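You operate a simulated robot arm through the tools that you are given. There is no shell and no other tool.

You run a simulated robot arm. Do the job below in one go: nothing can be reset, and whatever is moved stays where it is left.

Task
Blow the header out through block 22's vent, then charge it again.
Fine: red-tipped handle open, then the blue-tipped one, till the air stops blowing; shut the red-tipped handle; open the grey slider, leave it open, gauge 72 in the green.

Only the result counts: the job must be done as asked and must still hold three seconds after the hand-in. Knocking over, shifting, dropping, spilling or breaking anything else fails it.

Robot
A 6-joint arm with a three-finger gripper, fixed in place. Base frame: the origin is on the floor under the middle of its stand, x ahead of it, y to its left, z up; the work surface is at about z = 95. Lengths are in cm, angles in rad, forces in N, time in s.
It reaches about 121.3 cm from its shoulder. Its first joint turns from -2.897 to 2.897 rad. Payload 4.89 kg.
The TCP is the grasp point between the finger pads, 3 cm short of the fingertips. In the tool frame z runs along the fingers and y along their closing line. The gripper opens to 16.4 cm; its body begins 12.5 cm behind the TCP.
Orientation is that of the tool frame in the base frame, as [roll, pitch, yaw] about the fixed x, y, z axes, in that order (R = Rz(yaw) Ry(pitch) Rx(roll)). With the fingers straight down and closing along the base's y, the tool's x points along the base's -x, its y along +y and its z along -z.

Tools
- The arm moves only by the tool step_arm. Its argument "steps" is a list of rows, each an object of numbers (a shift or turn left out is 0, a gripper value left out holds the last): "tx", "ty", "tz": the shift along the tool's x, y, z in m; "ax", "ay", "az": the turn, a rotation vector about the tool's x, y, z in rad; "gripper": the finger opening in m, from 0 to 0.164. In form: [{"tx": .., "ty": .., "tz": .., "ax": .., "ay": .., "az": .., "gripper": ..}, ...]. A call has 1 to 20 rows; each row shifts and turns the commanded pose from where the row before left it, along the tool's axes as they then stand. A row lasts 0.2 s, in which the tool goes at most 5 cm and 0.15 rad; a call with a longer step from one row to the next is refused whole, and so is a gripper value outside its range. Where a pose cannot be reached the arm comes as near as it can. A force on the tool above 70 N (or 10 N above the force at the start of the call, whichever is more), or a blocked arm, ends the call early, and 0.2 s more pass. The fingers move at their own pace (about 10.8 cm/s each) and stop on an object; they squeeze with about 36 N. The grip force told is the motor's: it shows also when the fingers shut on nothing. Time passes only in rows, and 0.2 s behind the last, so rows that do not move let the fingers close. It gives the time, the measured TCP pose, the force on the tool (base axes), the opening and the grip force at its end, in the units of the frame above (readings bear some noise), with the torque about the TCP (base axes, N m) and any sound that the robot's microphone picked up.
- Cameras (640 x 400 px; columns grow to the right, rows downward): "scene" is fixed at [5.13, 65.05, 201.96]; the picture's right is [-0.42, -0.91, 0.00], its down [-0.49, 0.23, -0.84] and it looks along [0.76, -0.35, -0.55] (base axes); focal length 318 px, centre (320, 200). "wrist" rides on the gripper at [7.6, -0.2, -15.2] in the tool frame; the picture's right is [0.02, 1.00, 0.00], its down [-0.88, 0.02, -0.47] and it looks along [-0.47, 0.01, 0.88] (tool axes); focal length 247 px, centre (320, 200). There is no depth. A picture from a camera that has moved, and an enlarged one, comes with that camera's place and axes in the base frame and with its lens.
- snapshot(camera): a new picture of that camera. It takes no simulated time.
- raise_lower(by): moves the trunk up (or, below 0, down) by that many cm; the arm rides with it, the base frame stays. It gives what a move gives, with no picture.
- enlarge(camera, box): a new picture of the part [left, top, right, bottom] of that camera's present view, enlarged. It takes no simulated time.
- job_done(): hands the job in; it is judged then, once.

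Places have to be worked out from the pictures, the camera data and where the tool is seen. Open the gripper and draw the arm clear of the work before you hand the job in, unless the task says otherwise.

The tools are called after "Call:" as name(argument=value, ...) on one line, values as JSON. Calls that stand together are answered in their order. step_arm: Moves the arm, as the interface text tells. Its arguments: {"type":"object","properties":{"steps":{"type":"array","items":{"type":"object","properties":{"tx":{"type":"number"},"ty":{"type":"number"},"tz":{"type":"number"},"ax":{"type":"number"},"ay":{"type":"number"},"az":{"type":"number"},"gripper":{"type":"number"}}}}},"required":["steps"]} The other tools are called the same way: raise_lower (by) moves the trunk up or down; snapshot (camera) takes a picture; enlarge (camera, box) takes an enlarged picture of a part of a camera's view; job_done () hands the job in.

At the start:

```text
time_s: 0.0
tcp_pos: [58.34, 12.72, 159.69]
ee_rot: [3.141, 0.001, 3.14]
contact_force: [-0.1, 0.3, 0.0]
ft_torque: [0.01, 0.01, 0.0]
finger_gap: 16.4
grip_force: 0.0
trunk travel left (down, up): [-27.5, 11.5]
```

scene: 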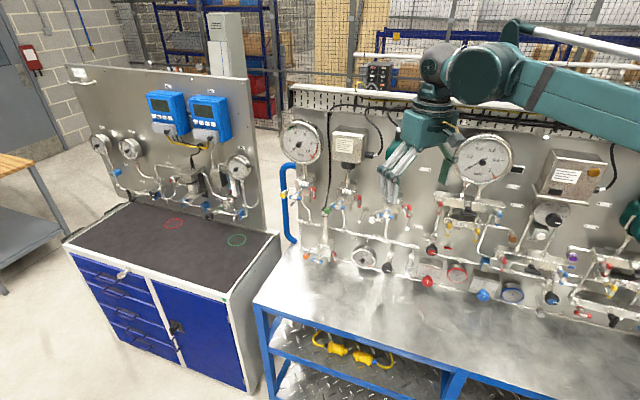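
wrist: 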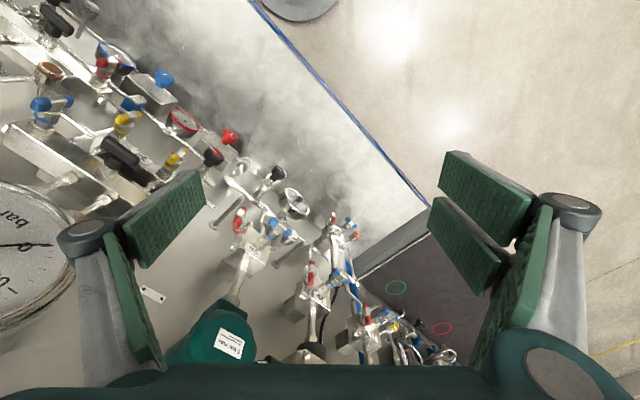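

I start by enlarging parts of the scene to find block 22, gauge 72, and the handles.

Call:
enlarge(camera="scene", box=[270, 80, 430, 280])

Call:
enlarge(camera="scene", box=[400, 120, 560, 320])

Call:
enlarge(camera="scene", box=[500, 130, 640, 330])

Call:
enlarge(camera="scene", box=[60, 50, 270, 230])

Call:
enlarge(camera="wrist", box=[200, 140, 460, 370])

Call:
enlarge(camera="wrist", box=[0, 0, 260, 200])

```text
2.00 times, centred on (350, 180) of scene
camera zoom: at [5.13, 65.05, 201.96], right [-0.42, -0.91, 0.0], down [-0.49, 0.23, -0.84], along [0.76, -0.35, -0.55], focal length 636 px, centre (260, 240)
```

zoom: 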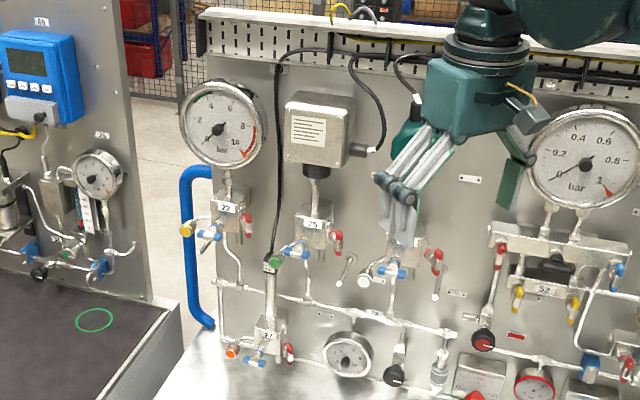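

```text
2.00 times, centred on (480, 220) of scene
camera zoom: at [5.13, 65.05, 201.96], right [-0.42, -0.91, 0.0], down [-0.49, 0.23, -0.84], along [0.76, -0.35, -0.55], focal length 636 px, centre (0, 160)
```

zoom: 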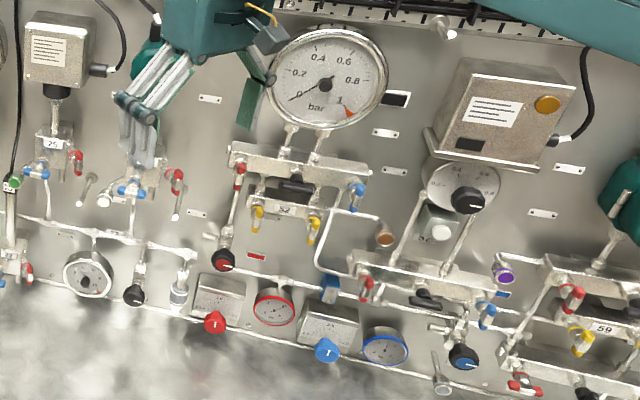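

```text
2.00 times, centred on (570, 230) of scene
camera zoom: at [5.13, 65.05, 201.96], right [-0.42, -0.91, 0.0], down [-0.49, 0.23, -0.84], along [0.76, -0.35, -0.55], focal length 636 px, centre (-180, 140)
```

zoom: 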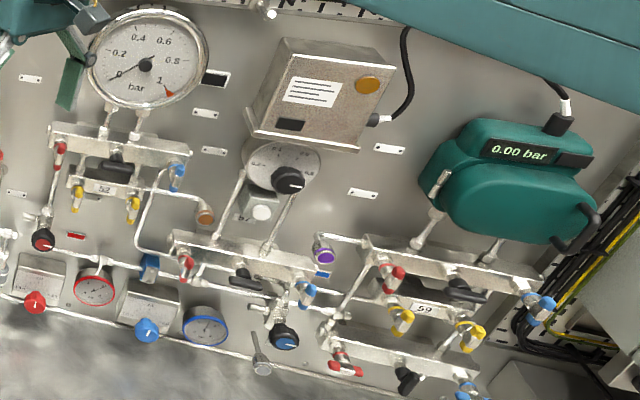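

```text
2.22 times, centred on (165, 140) of scene
camera zoom: at [5.13, 65.05, 201.96], right [-0.42, -0.91, 0.0], down [-0.49, 0.23, -0.84], along [0.76, -0.35, -0.55], focal length 707 px, centre (664, 333)
```

zoom: 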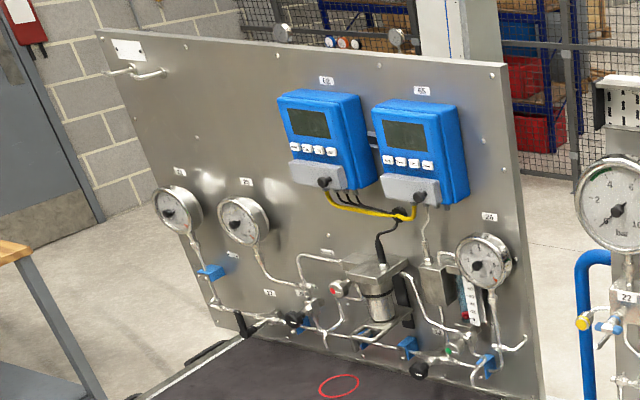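

```text
1.74 times, centred on (330, 255) of wrist
camera zoom: at [50.74, 12.63, 174.92], right [-0.02, 1.0, 0.0], down [0.88, 0.02, 0.47], along [0.47, 0.01, -0.88], focal length 430 px, centre (303, 104)
```

zoom: 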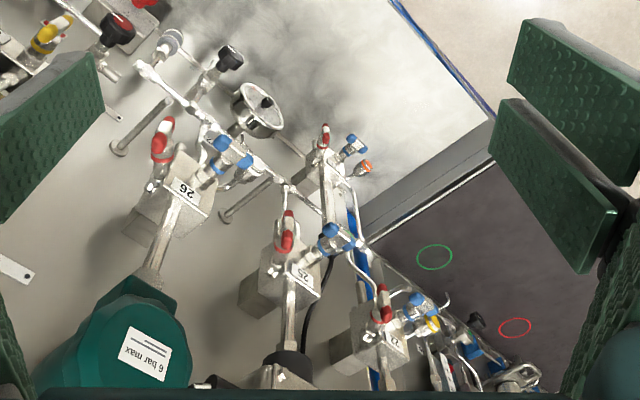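

```text
2.00 times, centred on (130, 100) of wrist
camera zoom: at [50.74, 12.63, 174.92], right [-0.02, 1.0, 0.0], down [0.88, 0.02, 0.47], along [0.47, 0.01, -0.88], focal length 494 px, centre (700, 400)
```

zoom: 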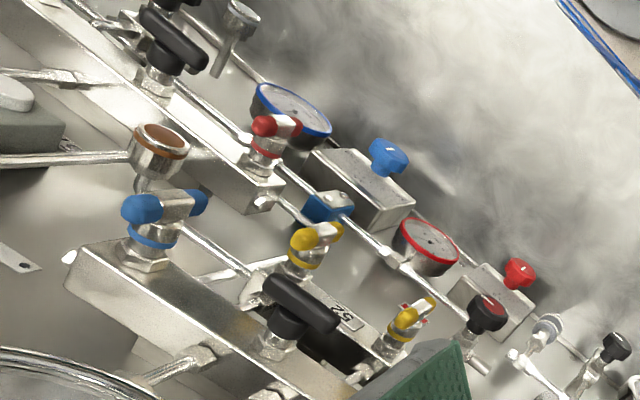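

Block 22 sits beneath the leftmost large gauge on the bench panel. I zoom tighter for the tags, the slider and gauge 72.

Call:
enlarge(camera="scene", box=[290, 160, 370, 210])

Call:
enlarge(camera="scene", box=[290, 205, 370, 285])

Call:
enlarge(camera="scene", box=[340, 200, 420, 290])

Call:
enlarge(camera="scene", box=[400, 220, 480, 300])

Call:
enlarge(camera="scene", box=[460, 220, 560, 330])

Call:
enlarge(camera="scene", box=[270, 110, 330, 170])

Call:
enlarge(camera="wrist", box=[300, 200, 440, 360])

Call:
enlarge(camera="scene", box=[90, 120, 260, 230])

```text
8.00 times, centred on (330, 185) of scene
camera zoom: at [5.13, 65.05, 201.96], right [-0.42, -0.91, 0.0], down [-0.49, 0.23, -0.84], along [0.76, -0.35, -0.55], focal length 2546 px, centre (240, 320)
```

zoom: 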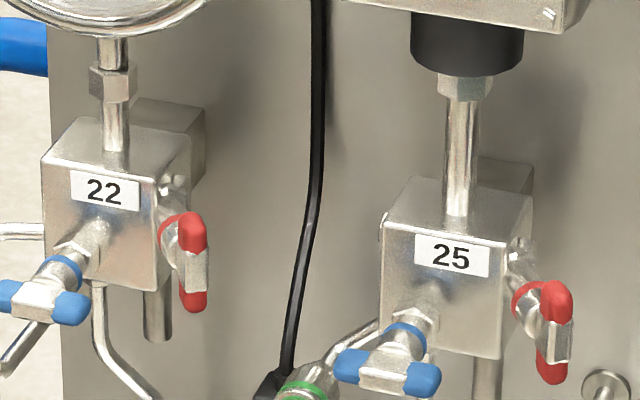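

```text
5.00 times, centred on (330, 245) of scene
camera zoom: at [5.13, 65.05, 201.96], right [-0.42, -0.91, 0.0], down [-0.49, 0.23, -0.84], along [0.76, -0.35, -0.55], focal length 1591 px, centre (270, -25)
```

zoom: 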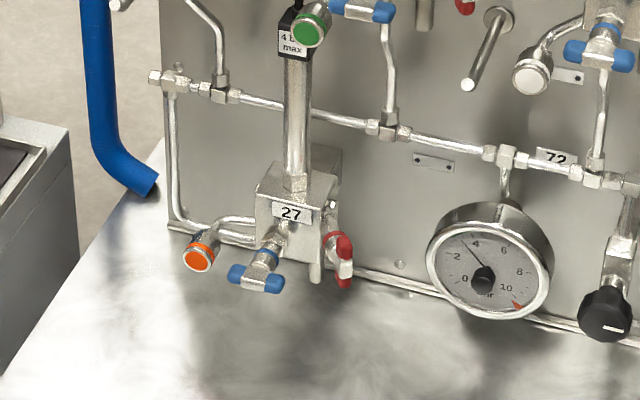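

```text
4.44 times, centred on (380, 245) of scene
camera zoom: at [5.13, 65.05, 201.96], right [-0.42, -0.91, 0.0], down [-0.49, 0.23, -0.84], along [0.76, -0.35, -0.55], focal length 1414 px, centre (53, 0)
```

zoom: 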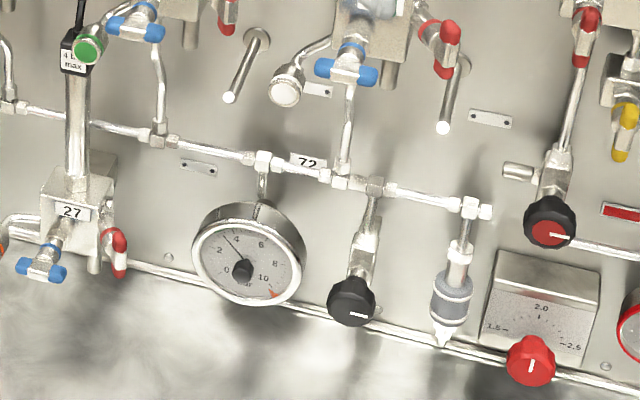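

```text
5.00 times, centred on (440, 260) of scene
camera zoom: at [5.13, 65.05, 201.96], right [-0.42, -0.91, 0.0], down [-0.49, 0.23, -0.84], along [0.76, -0.35, -0.55], focal length 1591 px, centre (-280, -100)
```

zoom: 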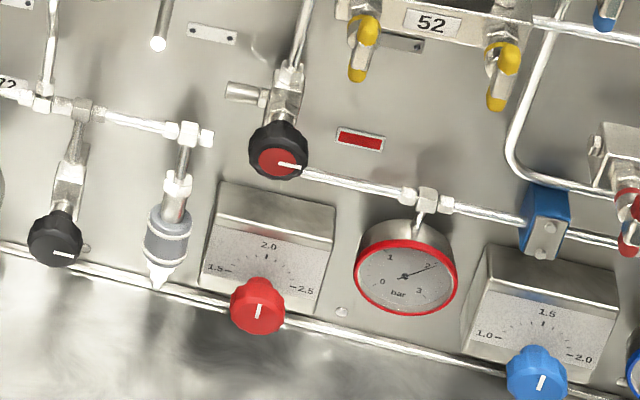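

```text
3.64 times, centred on (510, 275) of scene
camera zoom: at [5.13, 65.05, 201.96], right [-0.42, -0.91, 0.0], down [-0.49, 0.23, -0.84], along [0.76, -0.35, -0.55], focal length 1157 px, centre (-371, -73)
```

zoom: 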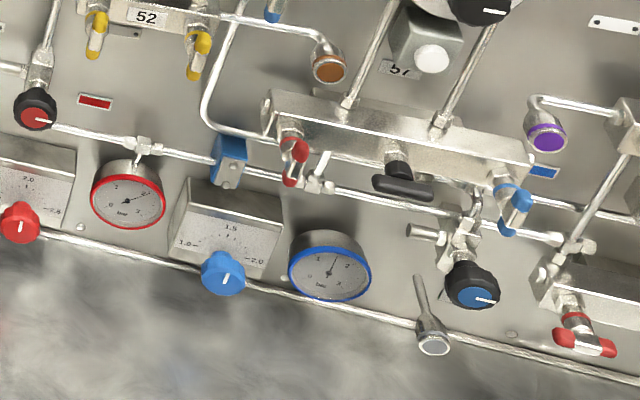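

```text
6.67 times, centred on (300, 140) of scene
camera zoom: at [5.13, 65.05, 201.96], right [-0.42, -0.91, 0.0], down [-0.49, 0.23, -0.84], along [0.76, -0.35, -0.55], focal length 2121 px, centre (453, 600)
```

zoom: 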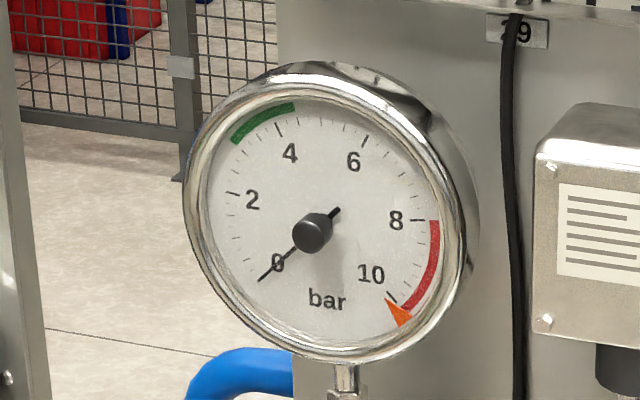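

```text
2.50 times, centred on (370, 280) of wrist
camera zoom: at [50.74, 12.63, 174.92], right [-0.02, 1.0, 0.0], down [0.88, 0.02, 0.47], along [0.47, 0.01, -0.88], focal length 617 px, centre (195, 0)
```

zoom: 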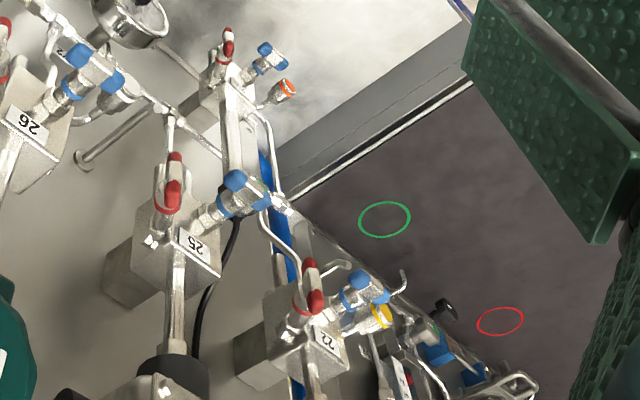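

```text
3.64 times, centred on (175, 175) of scene
camera zoom: at [5.13, 65.05, 201.96], right [-0.42, -0.91, 0.0], down [-0.49, 0.23, -0.84], along [0.76, -0.35, -0.55], focal length 1157 px, centre (847, 291)
```

zoom: 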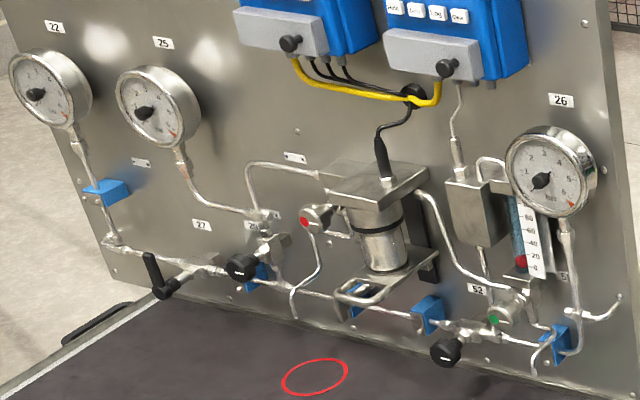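

Block 22 triangulates to about (105, 26, 139), with the blue handle near (103, 30.5, 135) and the red near (99, 24, 138). The panel runs roughly diagonally. I look closer at gauge 72, the slider and block 22.

Call:
enlarge(camera="scene", box=[380, 240, 412, 272])

Call:
enlarge(camera="scene", box=[350, 240, 382, 272])

Call:
enlarge(camera="scene", box=[420, 240, 460, 290])

Call:
enlarge(camera="scene", box=[285, 175, 325, 215])

Call:
enlarge(camera="wrist", box=[340, 290, 410, 350])

Call:
enlarge(camera="wrist", box=[190, 120, 320, 240])

```text
12.50 times, centred on (396, 256) of scene
camera zoom: at [5.13, 65.05, 201.96], right [-0.42, -0.91, 0.0], down [-0.49, 0.23, -0.84], along [0.76, -0.35, -0.55], focal length 3977 px, centre (-630, -500)
```

zoom: 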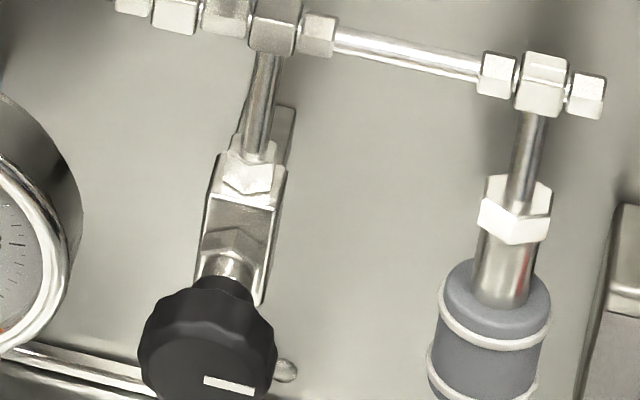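

```text
12.50 times, centred on (366, 256) of scene
camera zoom: at [5.13, 65.05, 201.96], right [-0.42, -0.91, 0.0], down [-0.49, 0.23, -0.84], along [0.76, -0.35, -0.55], focal length 3977 px, centre (-255, -500)
```

zoom: 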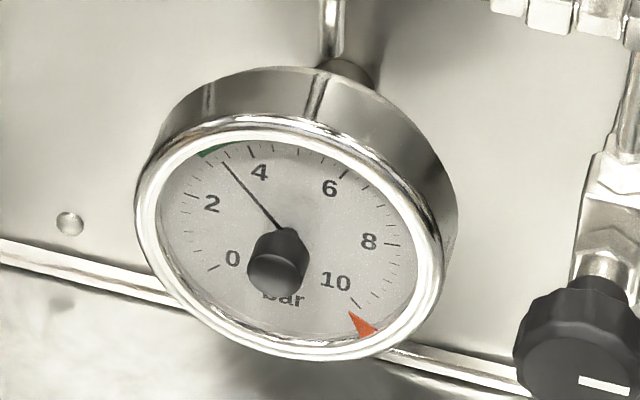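

```text
8.00 times, centred on (440, 265) of scene
camera zoom: at [5.13, 65.05, 201.96], right [-0.42, -0.91, 0.0], down [-0.49, 0.23, -0.84], along [0.76, -0.35, -0.55], focal length 2546 px, centre (-640, -320)
```

zoom: 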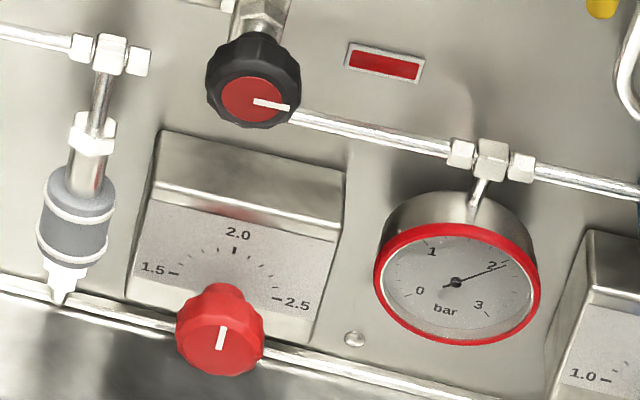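

```text
10.00 times, centred on (305, 195) of scene
camera zoom: at [5.13, 65.05, 201.96], right [-0.42, -0.91, 0.0], down [-0.49, 0.23, -0.84], along [0.76, -0.35, -0.55], focal length 3182 px, centre (470, 250)
```

zoom: 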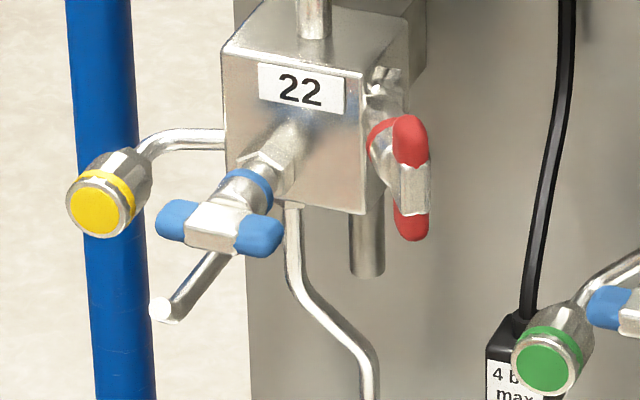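

```text
6.67 times, centred on (375, 320) of wrist
camera zoom: at [50.74, 12.63, 174.92], right [-0.02, 1.0, 0.0], down [0.88, 0.02, 0.47], along [0.47, 0.01, -0.88], focal length 1646 px, centre (-47, -600)
```

zoom: 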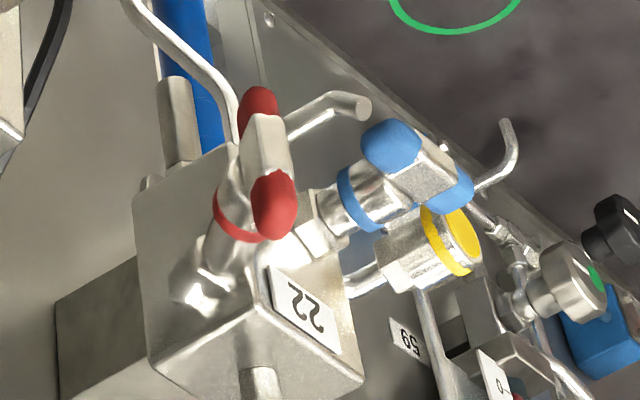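

```text
3.33 times, centred on (255, 180) of wrist
camera zoom: at [50.74, 12.63, 174.92], right [-0.02, 1.0, 0.0], down [0.88, 0.02, 0.47], along [0.47, 0.01, -0.88], focal length 823 px, centre (537, 267)
```

zoom: 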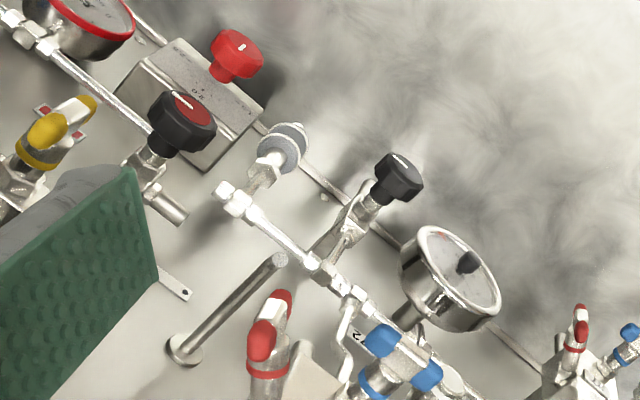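

Gauge 72 reads about 3.3 bar now, and the grey sleeve at the right end of the header is the slider, near (76, -8.5, 106). I turn the tool to face the panel so the wrist camera can look at block 22.

Call:
step_arm(steps=[{"ay": -0.143}, {"ay": -0.143}, {"ay": -0.143}, {"ay": -0.143}, {"ay": -0.143}, {"ay": -0.143}, {"ay": -0.143}, {"ay": -0.143}, {"ay": -0.143}, {"ay": -0.143}, {"ay": -0.141}, {"ax": 0.15}, {"ax": 0.15}, {"ax": 0.15}, {"ax": 0.15}, {"ax": 0.15}])

Call:
snapshot(camera="wrist")

Call:
snapshot(camera="scene")

```text
time_s: 3.4
tcp_pos: [58.28, 12.65, 159.75]
ee_rot: [1.572, 1.57, 0.819]
contact_force: [-2.5, -1.1, 0.0]
ft_torque: [0.04, 0.11, 0.21]
finger_gap: 16.41
grip_force: 0.0
trunk travel left (down, up): [-27.5, 11.5]
```

```text
taken
camera wrist: at [47.07, 22.98, 152.03], right [0.68, 0.73, -0.02], down [-0.33, 0.34, 0.88], along [0.65, -0.59, 0.47], focal length 247 px, centre (320, 200)
```

wrist: 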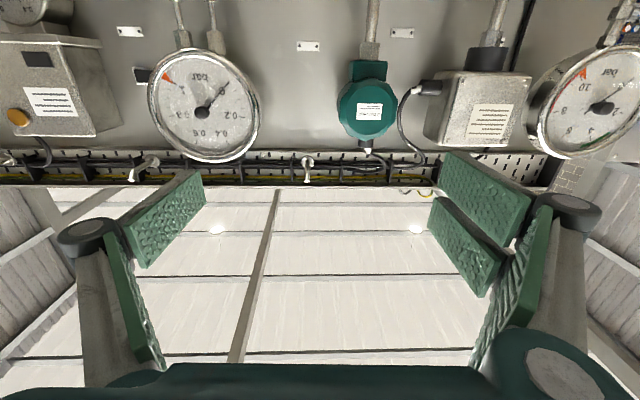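

```text
taken
```

scene: 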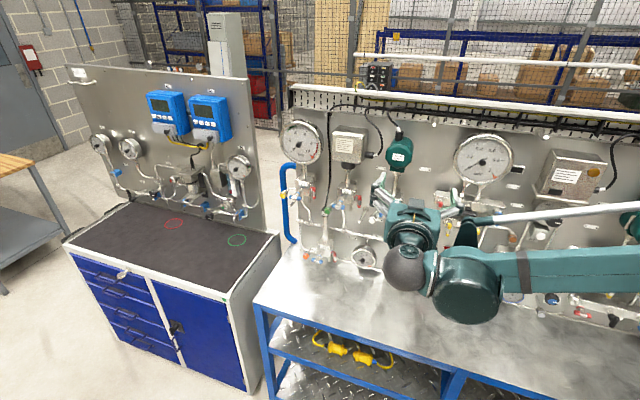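

The camera is below the hand and looks up past the work. I roll the hand half a turn so the camera rides above and looks down onto the panel fittings.

Call:
step_arm(steps=[{"az": 0.15}, {"az": 0.15}, {"az": 0.15}, {"az": 0.15}, {"az": 0.15}, {"az": 0.15}, {"az": 0.15}, {"az": 0.15}, {"az": 0.15}, {"az": 0.15}])

Call:
step_arm(steps=[{"az": 0.15}, {"az": 0.15}, {"az": 0.15}, {"az": 0.15}, {"az": 0.15}, {"az": 0.15}, {"az": 0.15}, {"az": 0.15}, {"az": 0.15}, {"az": 0.15}, {"az": 0.1416}])

Call:
snapshot(camera="wrist")

Call:
snapshot(camera="scene")

```text
time_s: 5.6
tcp_pos: [58.38, 12.86, 159.76]
ee_rot: [1.572, 0.129, 0.822]
contact_force: [0.5, -0.4, -0.3]
ft_torque: [0.02, 0.03, -0.01]
finger_gap: 16.4
grip_force: 0.1
out of reach, approached as far as the arm can: row 10
trunk travel left (down, up): [-27.5, 11.5]
```

```text
time_s: 8.0
tcp_pos: [58.38, 12.77, 159.77]
ee_rot: [1.582, 0.13, 0.824]
contact_force: [0.4, 0.6, 0.3]
ft_torque: [0.0, 0.0, 0.01]
finger_gap: 16.39
grip_force: 0.0
out of reach, approached as far as the arm can: row 1, 2, 3, 4, 5, 6, 7, 8, 9, 10, 11
trunk travel left (down, up): [-27.5, 11.5]
```

```text
taken
camera wrist: at [52.43, 28.62, 158.77], right [0.11, 0.1, 0.99], down [-0.94, -0.32, 0.14], along [0.33, -0.94, 0.06], focal length 247 px, centre (320, 200)
```

wrist: 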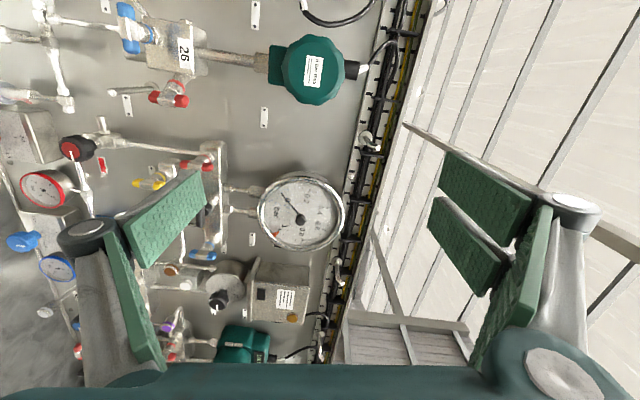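

```text
taken
```

scene: 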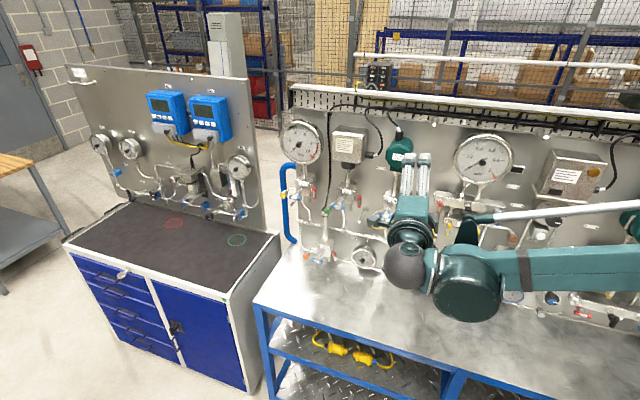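

The roll stops at about +1.44 rad from the camera-down pose, so that way round is limited. I check whether the commanded pose was left beyond the limit by stepping back a little.

Call:
step_arm(steps=[{"az": -0.15}, {"az": -0.15}, {"az": -0.15}])

```text
time_s: 8.8
tcp_pos: [58.28, 12.81, 159.74]
ee_rot: [1.584, 0.583, 0.829]
contact_force: [0.9, -0.1, -0.1]
ft_torque: [-0.01, -0.01, 0.01]
finger_gap: 16.42
grip_force: 0.0
trunk travel left (down, up): [-27.5, 11.5]
```

The commanded pose is clamped, so no backlog. I roll the other way to bring the camera above the hand.

Call:
step_arm(steps=[{"az": -0.15}, {"az": -0.15}, {"az": -0.15}, {"az": -0.15}, {"az": -0.15}, {"az": -0.15}, {"az": -0.15}, {"az": -0.15}, {"az": -0.15}, {"az": -0.15}, {"az": -0.15}, {"az": -0.15}, {"az": -0.15}, {"az": -0.15}])

Call:
step_arm(steps=[{"az": -0.15}, {"az": -0.15}, {"az": -0.15}, {"az": -0.15}, {"az": -0.15}, {"az": -0.15}, {"az": -0.15}, {"az": -0.15}, {"az": -0.15}, {"az": -0.15}, {"az": -0.15}, {"az": -0.15}, {"az": -0.15}, {"az": -0.077}])

Call:
snapshot(camera="wrist")

```text
time_s: 11.8
tcp_pos: [58.48, 12.84, 159.82]
ee_rot: [-1.585, 0.46, -2.326]
contact_force: [-0.2, -0.4, 0.4]
ft_torque: [-0.02, -0.01, -0.02]
finger_gap: 16.41
grip_force: 0.1
trunk travel left (down, up): [-27.5, 11.5]
```

```text
time_s: 14.8
tcp_pos: [58.32, 12.7, 159.54]
ee_rot: [-2.739, -1.556, -1.15]
contact_force: [-0.3, -0.8, 0.2]
ft_torque: [0.0, -0.01, 0.04]
finger_gap: 16.39
grip_force: 0.0
trunk travel left (down, up): [-27.5, 11.5]
```

```text
taken
camera wrist: at [47.33, 23.17, 167.49], right [-0.68, -0.73, 0.02], down [-0.36, 0.32, -0.88], along [0.64, -0.6, -0.48], focal length 247 px, centre (320, 200)
```

wrist: 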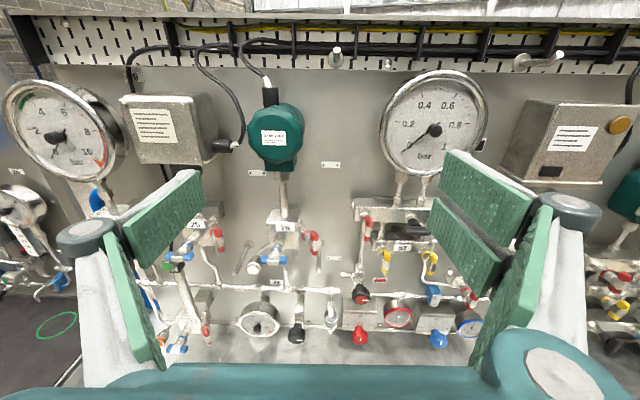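

The camera-up view is clear. I slide left about 42 cm, in front of block 22, staying about 20 cm off it.

Call:
step_arm(steps=[{"ty": -0.047}, {"ty": -0.047}, {"ty": -0.047}, {"ty": -0.047}, {"ty": -0.047}, {"ty": -0.047}, {"ty": -0.047}, {"ty": -0.047}, {"ty": -0.047}, {"tx": -0.04}])

Call:
snapshot(camera="wrist")

Call:
snapshot(camera="scene")

```text
time_s: 17.0
tcp_pos: [87.46, 44.07, 156.17]
ee_rot: [-2.67, -1.558, -1.223]
contact_force: [0.8, 0.3, 0.4]
ft_torque: [-0.1, -0.07, -0.16]
finger_gap: 16.38
grip_force: 0.1
trunk travel left (down, up): [-27.5, 11.5]
```

```text
taken
camera wrist: at [76.57, 54.36, 164.0], right [-0.68, -0.73, 0.02], down [-0.36, 0.32, -0.88], along [0.64, -0.6, -0.48], focal length 247 px, centre (320, 200)
```

wrist: 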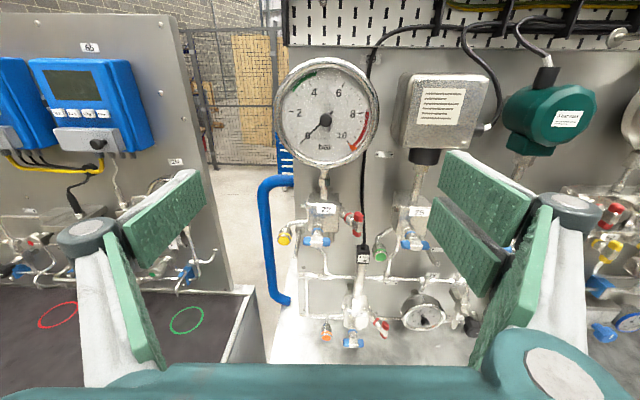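

```text
taken
```

scene: 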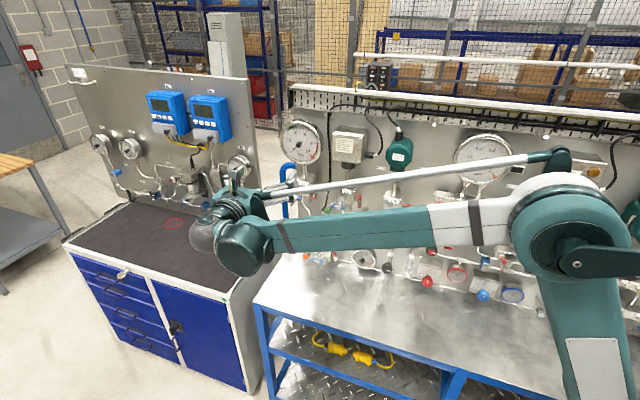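

Block 22 is now straight ahead. I enlarge it to work out the handle axes and the vent.

Call:
enlarge(camera="wrist", box=[260, 180, 400, 280])

Call:
enlarge(camera="wrist", box=[290, 195, 370, 250])

Call:
enlarge(camera="wrist", box=[380, 270, 480, 350])

```text
4.00 times, centred on (330, 230) of wrist
camera zoom: at [76.57, 54.36, 164.0], right [-0.68, -0.73, 0.02], down [-0.36, 0.32, -0.88], along [0.64, -0.6, -0.48], focal length 988 px, centre (280, 80)
```

zoom: 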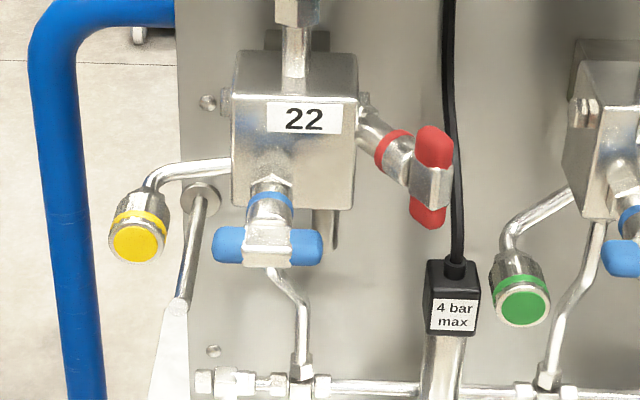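

```text
7.27 times, centred on (330, 222) of wrist
camera zoom: at [76.57, 54.36, 164.0], right [-0.68, -0.73, 0.02], down [-0.36, 0.32, -0.88], along [0.64, -0.6, -0.48], focal length 1796 px, centre (247, 36)
```

zoom: 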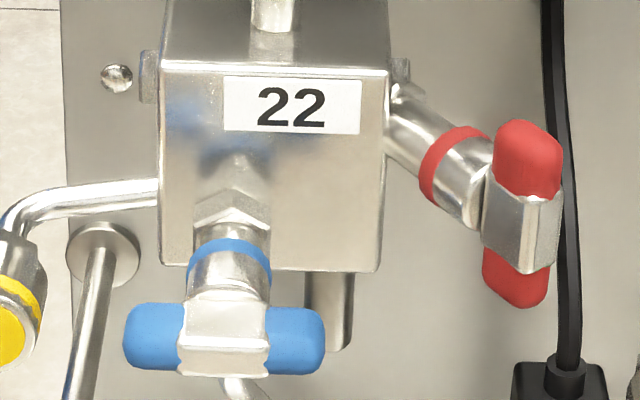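

```text
5.00 times, centred on (430, 310) of wrist
camera zoom: at [76.57, 54.36, 164.0], right [-0.68, -0.73, 0.02], down [-0.36, 0.32, -0.88], along [0.64, -0.6, -0.48], focal length 1235 px, centre (-230, -350)
```

zoom: 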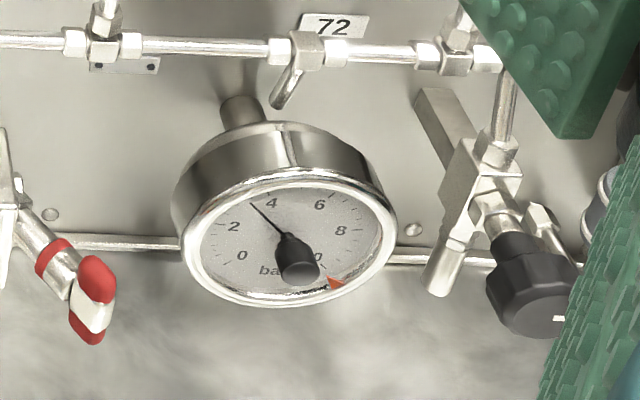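

The red handle's stem leans about 30° to the right of the panel normal; the blue's points straight out. Before approaching I close the fingers in free air to see how they look when narrow.

Call:
step_arm(steps=[{"gripper": 0.03}, {}, {}, {}, {}])

Call:
snapshot(camera="wrist")

Call:
enlarge(camera="scene", box=[200, 150, 320, 260])

```text
time_s: 18.2
tcp_pos: [87.4, 43.97, 156.23]
ee_rot: [-2.633, -1.556, -1.256]
contact_force: [0.1, 0.4, 1.1]
ft_torque: [0.01, 0.03, 0.05]
finger_gap: 3.01
grip_force: 0.0
trunk travel left (down, up): [-27.5, 11.5]
```

```text
taken
camera wrist: at [76.47, 54.26, 164.09], right [-0.68, -0.73, 0.01], down [-0.36, 0.32, -0.88], along [0.64, -0.6, -0.48], focal length 247 px, centre (320, 200)
```

wrist: 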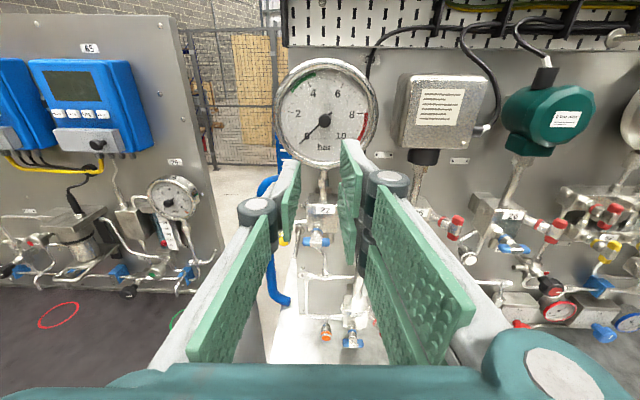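

```text
3.64 times, centred on (260, 205) of scene
camera zoom: at [5.13, 65.05, 201.96], right [-0.42, -0.91, 0.0], down [-0.49, 0.23, -0.84], along [0.76, -0.35, -0.55], focal length 1157 px, centre (538, 182)
```

zoom: 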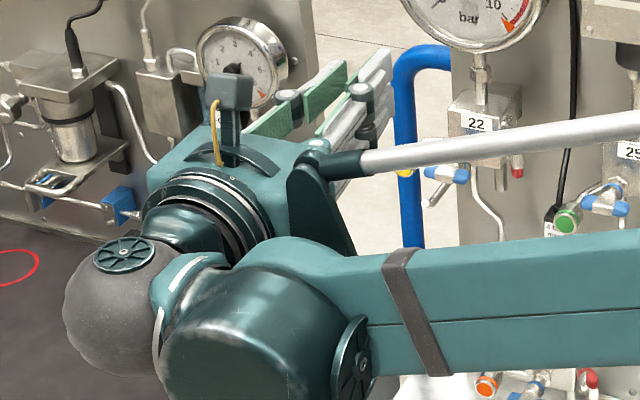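

The distal pads are about 3 cm wide on the left and roughly 6 cm over the two right fingers, which suits wrenching a 5 cm T-bar. I turn to face the red handle's stem and move to about 9 cm in front of it with the fingers half open.

Call:
step_arm(steps=[{"ax": 0.1283, "gripper": 0.045}, {"ax": 0.1283}, {"ax": 0.1283}, {"ax": 0.1283}, {"tx": -0.0292, "ty": 0.027, "tz": 0.0102}, {"tx": -0.0292, "ty": 0.027, "tz": 0.0102}, {"tx": -0.0292, "ty": 0.027, "tz": 0.0102}, {"tx": -0.0292, "ty": 0.027, "tz": 0.0102}, {"tx": -0.0292, "ty": 0.027, "tz": 0.0102}, {"tx": -0.0292, "ty": 0.027, "tz": 0.0102}])

Call:
snapshot(camera="wrist")

Call:
snapshot(camera="scene")

```text
time_s: 20.4
tcp_pos: [89.17, 26.95, 138.11]
ee_rot: [-2.118, -1.558, -1.256]
contact_force: [-0.9, 0.2, -0.5]
ft_torque: [0.02, -0.02, -0.08]
finger_gap: 4.46
grip_force: 0.1
trunk travel left (down, up): [-27.5, 11.5]
```

```text
taken
camera wrist: at [74.43, 30.59, 145.89], right [-0.23, -0.97, 0.01], down [-0.47, 0.1, -0.88], along [0.85, -0.21, -0.48], focal length 247 px, centre (320, 200)
```

wrist: 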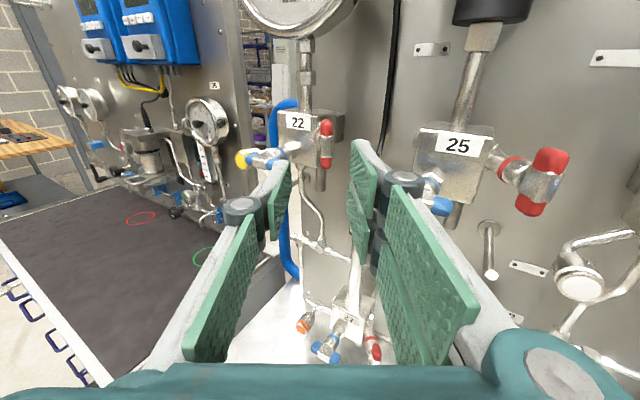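

```text
taken
```

scene: 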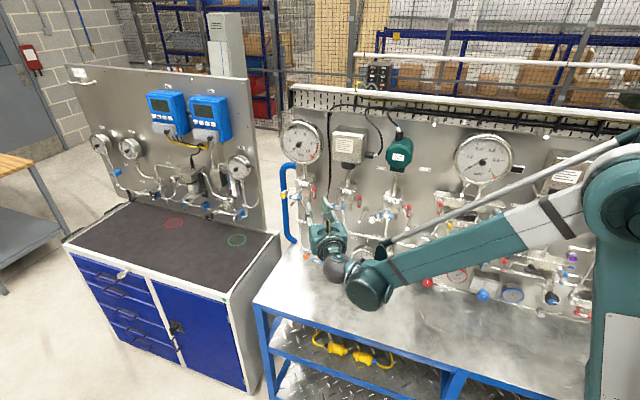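

The red bar is nearly dead ahead. I enlarge to measure the exact offset.

Call:
enlarge(camera="wrist", box=[260, 100, 380, 200])

Call:
enlarge(camera="wrist", box=[300, 110, 350, 180])

Call:
enlarge(camera="scene", box=[280, 170, 360, 260])

```text
4.00 times, centred on (320, 150) of wrist
camera zoom: at [74.43, 30.59, 145.89], right [-0.23, -0.97, 0.01], down [-0.47, 0.1, -0.88], along [0.85, -0.21, -0.48], focal length 988 px, centre (320, 400)
```

zoom: 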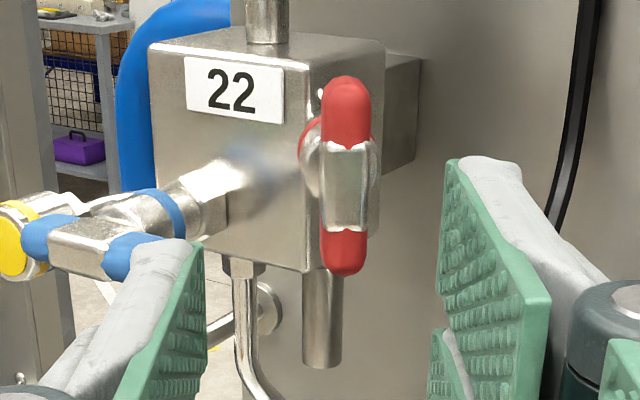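

```text
5.71 times, centred on (325, 145) of wrist
camera zoom: at [74.43, 30.59, 145.89], right [-0.23, -0.97, 0.01], down [-0.47, 0.1, -0.88], along [0.85, -0.21, -0.48], focal length 1411 px, centre (291, 514)
```

zoom: 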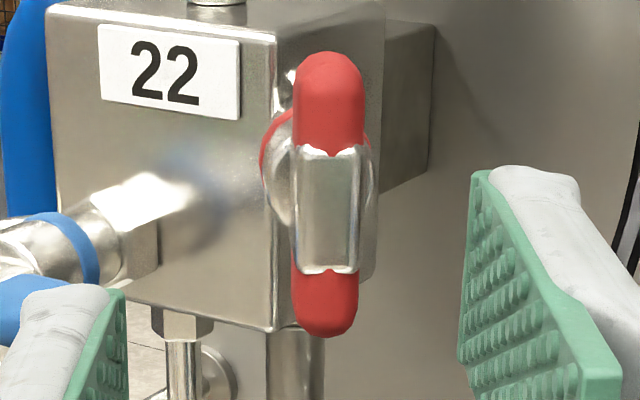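

```text
4.44 times, centred on (320, 215) of scene
camera zoom: at [5.13, 65.05, 201.96], right [-0.42, -0.91, 0.0], down [-0.49, 0.23, -0.84], along [0.76, -0.35, -0.55], focal length 1414 px, centre (320, 133)
```

zoom: 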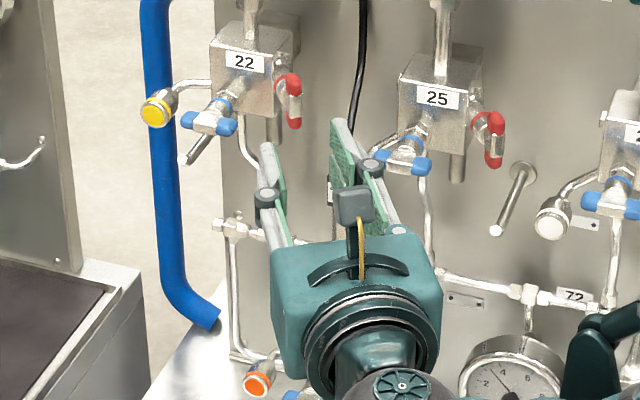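

Triangulating both wrist views puts the bar centre at about (98.4, 24.2, 138.8), which is 9.7 cm ahead, 0.65 cm up and 0.6 cm right of the TCP. I correct for that and advance until the fingertips straddle the bar.

Call:
step_arm(steps=[{"tx": 0.0065, "ty": 0.006, "gripper": 0.04}, {"tz": 0.02}, {"tz": 0.02}, {"tz": 0.014}, {}])

Call:
snapshot(camera="wrist")

Call:
enlarge(camera="scene", box=[280, 170, 360, 230])

```text
time_s: 21.6
tcp_pos: [94.22, 24.87, 138.9]
ee_rot: [-2.141, -1.558, -1.237]
contact_force: [-0.1, 0.0, -0.7]
ft_torque: [-0.01, -0.06, 0.02]
finger_gap: 4.0
grip_force: 0.0
trunk travel left (down, up): [-27.5, 11.5]
```

```text
taken
camera wrist: at [79.6, 28.5, 146.64], right [-0.23, -0.97, 0.01], down [-0.47, 0.1, -0.88], along [0.85, -0.21, -0.48], focal length 247 px, centre (320, 200)
```

wrist: 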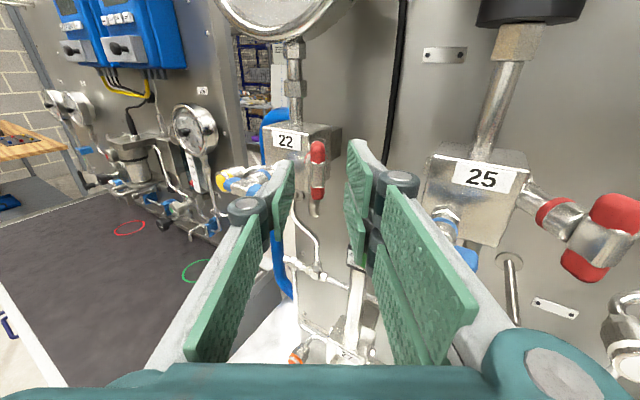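

```text
6.67 times, centred on (320, 200) of scene
camera zoom: at [5.13, 65.05, 201.96], right [-0.42, -0.91, 0.0], down [-0.49, 0.23, -0.84], along [0.76, -0.35, -0.55], focal length 2121 px, centre (320, 200)
```

zoom: 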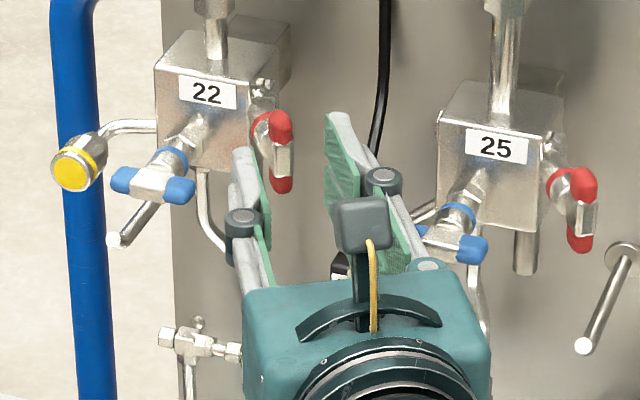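

The bar sits between the pads, about 0.25 cm left of centre and 4.2 cm ahead. I narrow the gap to keep clear of block 25's blue handle and go the last 2 cm.

Call:
step_arm(steps=[{"ty": -0.0025, "gripper": 0.033}, {"tz": 0.011}, {"tz": 0.011}, {}])

Call:
enlarge(camera="wrist", box=[240, 110, 400, 230])

Call:
enlarge(camera="scene", box=[280, 170, 360, 230])

```text
time_s: 22.6
tcp_pos: [96.5, 24.66, 138.84]
ee_rot: [-2.139, -1.556, -1.239]
contact_force: [-0.1, 0.4, -0.2]
ft_torque: [-0.03, -0.03, -0.06]
finger_gap: 3.31
grip_force: 0.1
trunk travel left (down, up): [-27.5, 11.5]
```

```text
3.33 times, centred on (320, 170) of wrist
camera zoom: at [81.8, 28.33, 146.54], right [-0.23, -0.97, 0.01], down [-0.47, 0.1, -0.88], along [0.85, -0.21, -0.48], focal length 823 px, centre (320, 300)
```

zoom: 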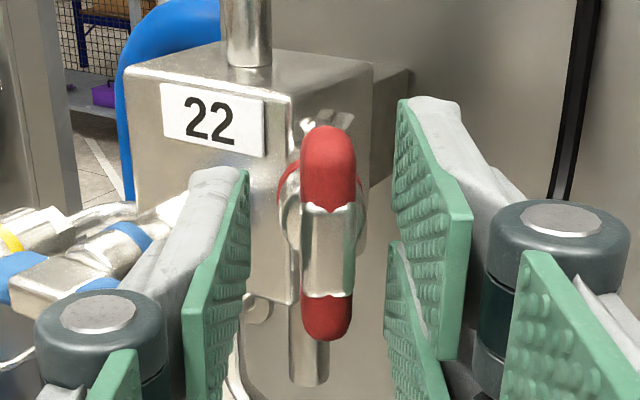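

```text
6.67 times, centred on (320, 200) of scene
camera zoom: at [5.13, 65.05, 201.96], right [-0.42, -0.91, 0.0], down [-0.49, 0.23, -0.84], along [0.76, -0.35, -0.55], focal length 2121 px, centre (320, 200)
```

zoom: 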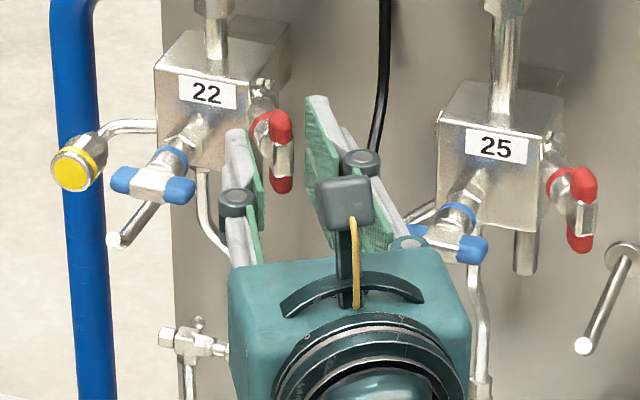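

The bar lies 1.9 cm ahead of the TCP, centred between the pads. I close on it.

Call:
step_arm(steps=[{"gripper": 0.02}, {"gripper": 0.012}, {}, {}])

Call:
enlarge(camera="wrist", box=[240, 110, 400, 230])

```text
time_s: 23.6
tcp_pos: [96.48, 24.65, 138.77]
ee_rot: [-2.122, -1.556, -1.257]
contact_force: [-0.4, -6.5, -1.0]
ft_torque: [-0.19, 0.04, -0.07]
finger_gap: 1.45
grip_force: 3.2
trunk travel left (down, up): [-27.5, 11.5]
```

```text
3.33 times, centred on (320, 170) of wrist
camera zoom: at [81.77, 28.27, 146.56], right [-0.23, -0.97, 0.01], down [-0.47, 0.1, -0.88], along [0.85, -0.21, -0.48], focal length 823 px, centre (320, 300)
```

zoom: 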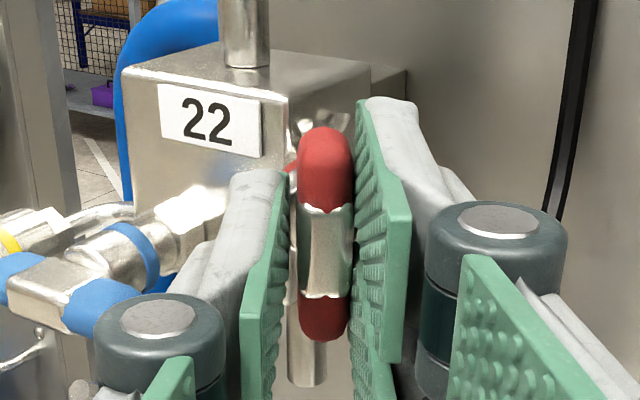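

The fingers stopped at 1.45 cm with a light hold on the bar. I try a small counter-clockwise turn and watch the torque and the sound.

Call:
step_arm(steps=[{"az": -0.08}, {"az": -0.08}, {"az": -0.08}, {"az": -0.08}])

Call:
enlarge(camera="wrist", box=[240, 110, 400, 230])

Call:
enlarge(camera="scene", box=[280, 110, 360, 230])

```text
time_s: 24.6
tcp_pos: [96.55, 24.74, 138.9]
ee_rot: [1.593, -1.262, 1.312]
contact_force: [-3.4, -4.6, 1.4]
ft_torque: [0.05, -0.07, -0.05]
finger_gap: 1.38
grip_force: 3.0
trunk travel left (down, up): [-27.5, 11.5]
```

```text
3.33 times, centred on (320, 170) of wrist
camera zoom: at [82.32, 30.65, 146.22], right [-0.22, -0.92, 0.32], down [-0.53, -0.17, -0.83], along [0.82, -0.35, -0.45], focal length 823 px, centre (320, 300)
```

zoom: 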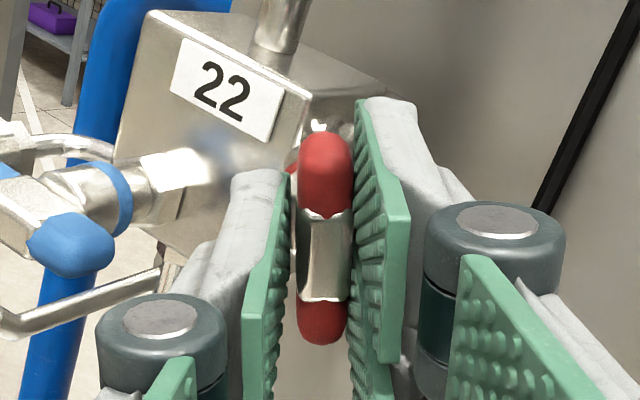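

```text
3.33 times, centred on (320, 170) of scene
camera zoom: at [5.13, 65.05, 201.96], right [-0.42, -0.91, 0.0], down [-0.49, 0.23, -0.84], along [0.76, -0.35, -0.55], focal length 1061 px, centre (320, 300)
```

zoom: 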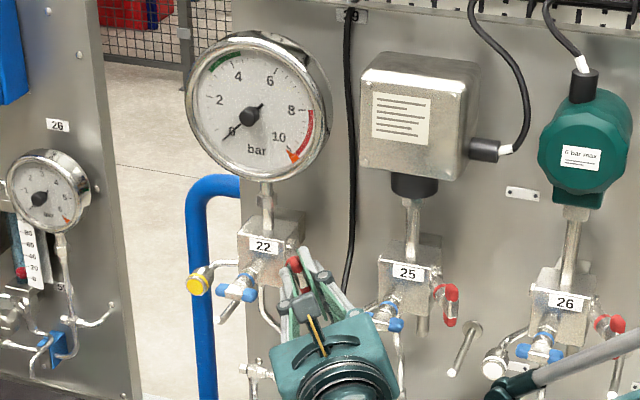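

The bar turns freely with the hand; gauge 22 still reads zero. I keep turning counter-clockwise in stages.

Call:
step_arm(steps=[{"az": -0.08}, {"az": -0.08}, {"az": -0.08}, {"az": -0.08}, {"az": -0.08}])

Call:
enlarge(camera="scene", box=[280, 110, 360, 230])

```text
time_s: 25.8
tcp_pos: [96.58, 24.64, 138.82]
ee_rot: [1.583, -0.863, 1.326]
contact_force: [-2.0, -1.2, 4.0]
ft_torque: [0.07, -0.09, -0.01]
finger_gap: 1.35
grip_force: 1.6
trunk travel left (down, up): [-27.5, 11.5]
```

```text
3.33 times, centred on (320, 170) of scene
camera zoom: at [5.13, 65.05, 201.96], right [-0.42, -0.91, 0.0], down [-0.49, 0.23, -0.84], along [0.76, -0.35, -0.55], focal length 1061 px, centre (320, 300)
```

zoom: 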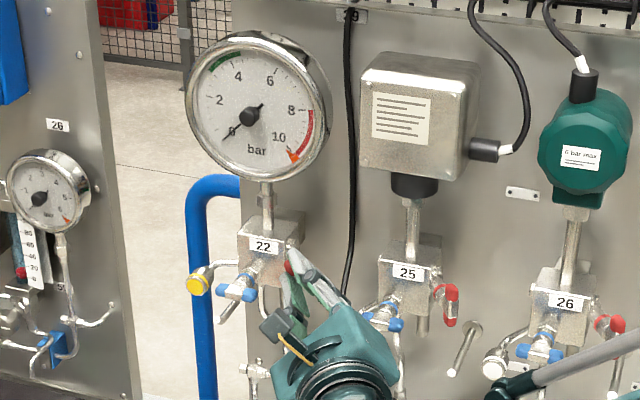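

About 0.72 rad turned with little resistance and still no pressure; I carry on.

Call:
step_arm(steps=[{"az": -0.08}, {"az": -0.08}, {"az": -0.08}, {"az": -0.08}, {"az": -0.08}])

Call:
enlarge(camera="scene", box=[280, 110, 360, 230])

Call:
snapshot(camera="wrist")

```text
time_s: 27.0
tcp_pos: [96.43, 24.73, 138.72]
ee_rot: [1.58, -0.462, 1.332]
contact_force: [-0.4, -2.2, 2.4]
ft_torque: [0.03, -0.07, -0.07]
finger_gap: 1.34
grip_force: 1.8
trunk travel left (down, up): [-27.5, 11.5]
```

```text
3.33 times, centred on (320, 170) of scene
camera zoom: at [5.13, 65.05, 201.96], right [-0.42, -0.91, 0.0], down [-0.49, 0.23, -0.84], along [0.76, -0.35, -0.55], focal length 1061 px, centre (320, 300)
```

zoom: 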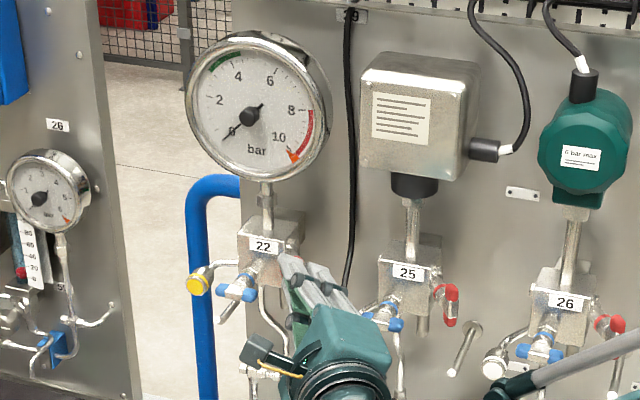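

```text
taken
camera wrist: at [83.34, 35.03, 142.16], right [-0.09, -0.42, 0.9], down [-0.65, -0.66, -0.37], along [0.76, -0.62, -0.21], focal length 247 px, centre (320, 200)
```

wrist: 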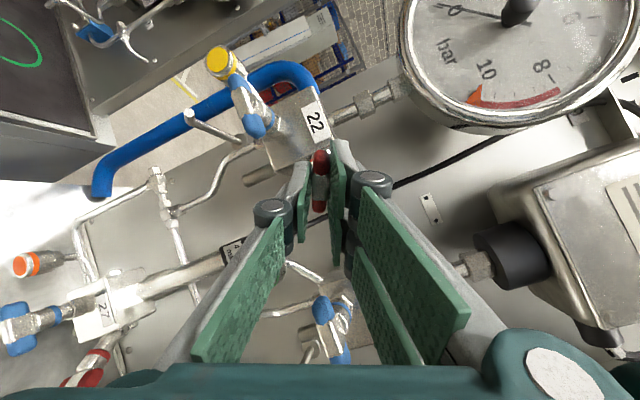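

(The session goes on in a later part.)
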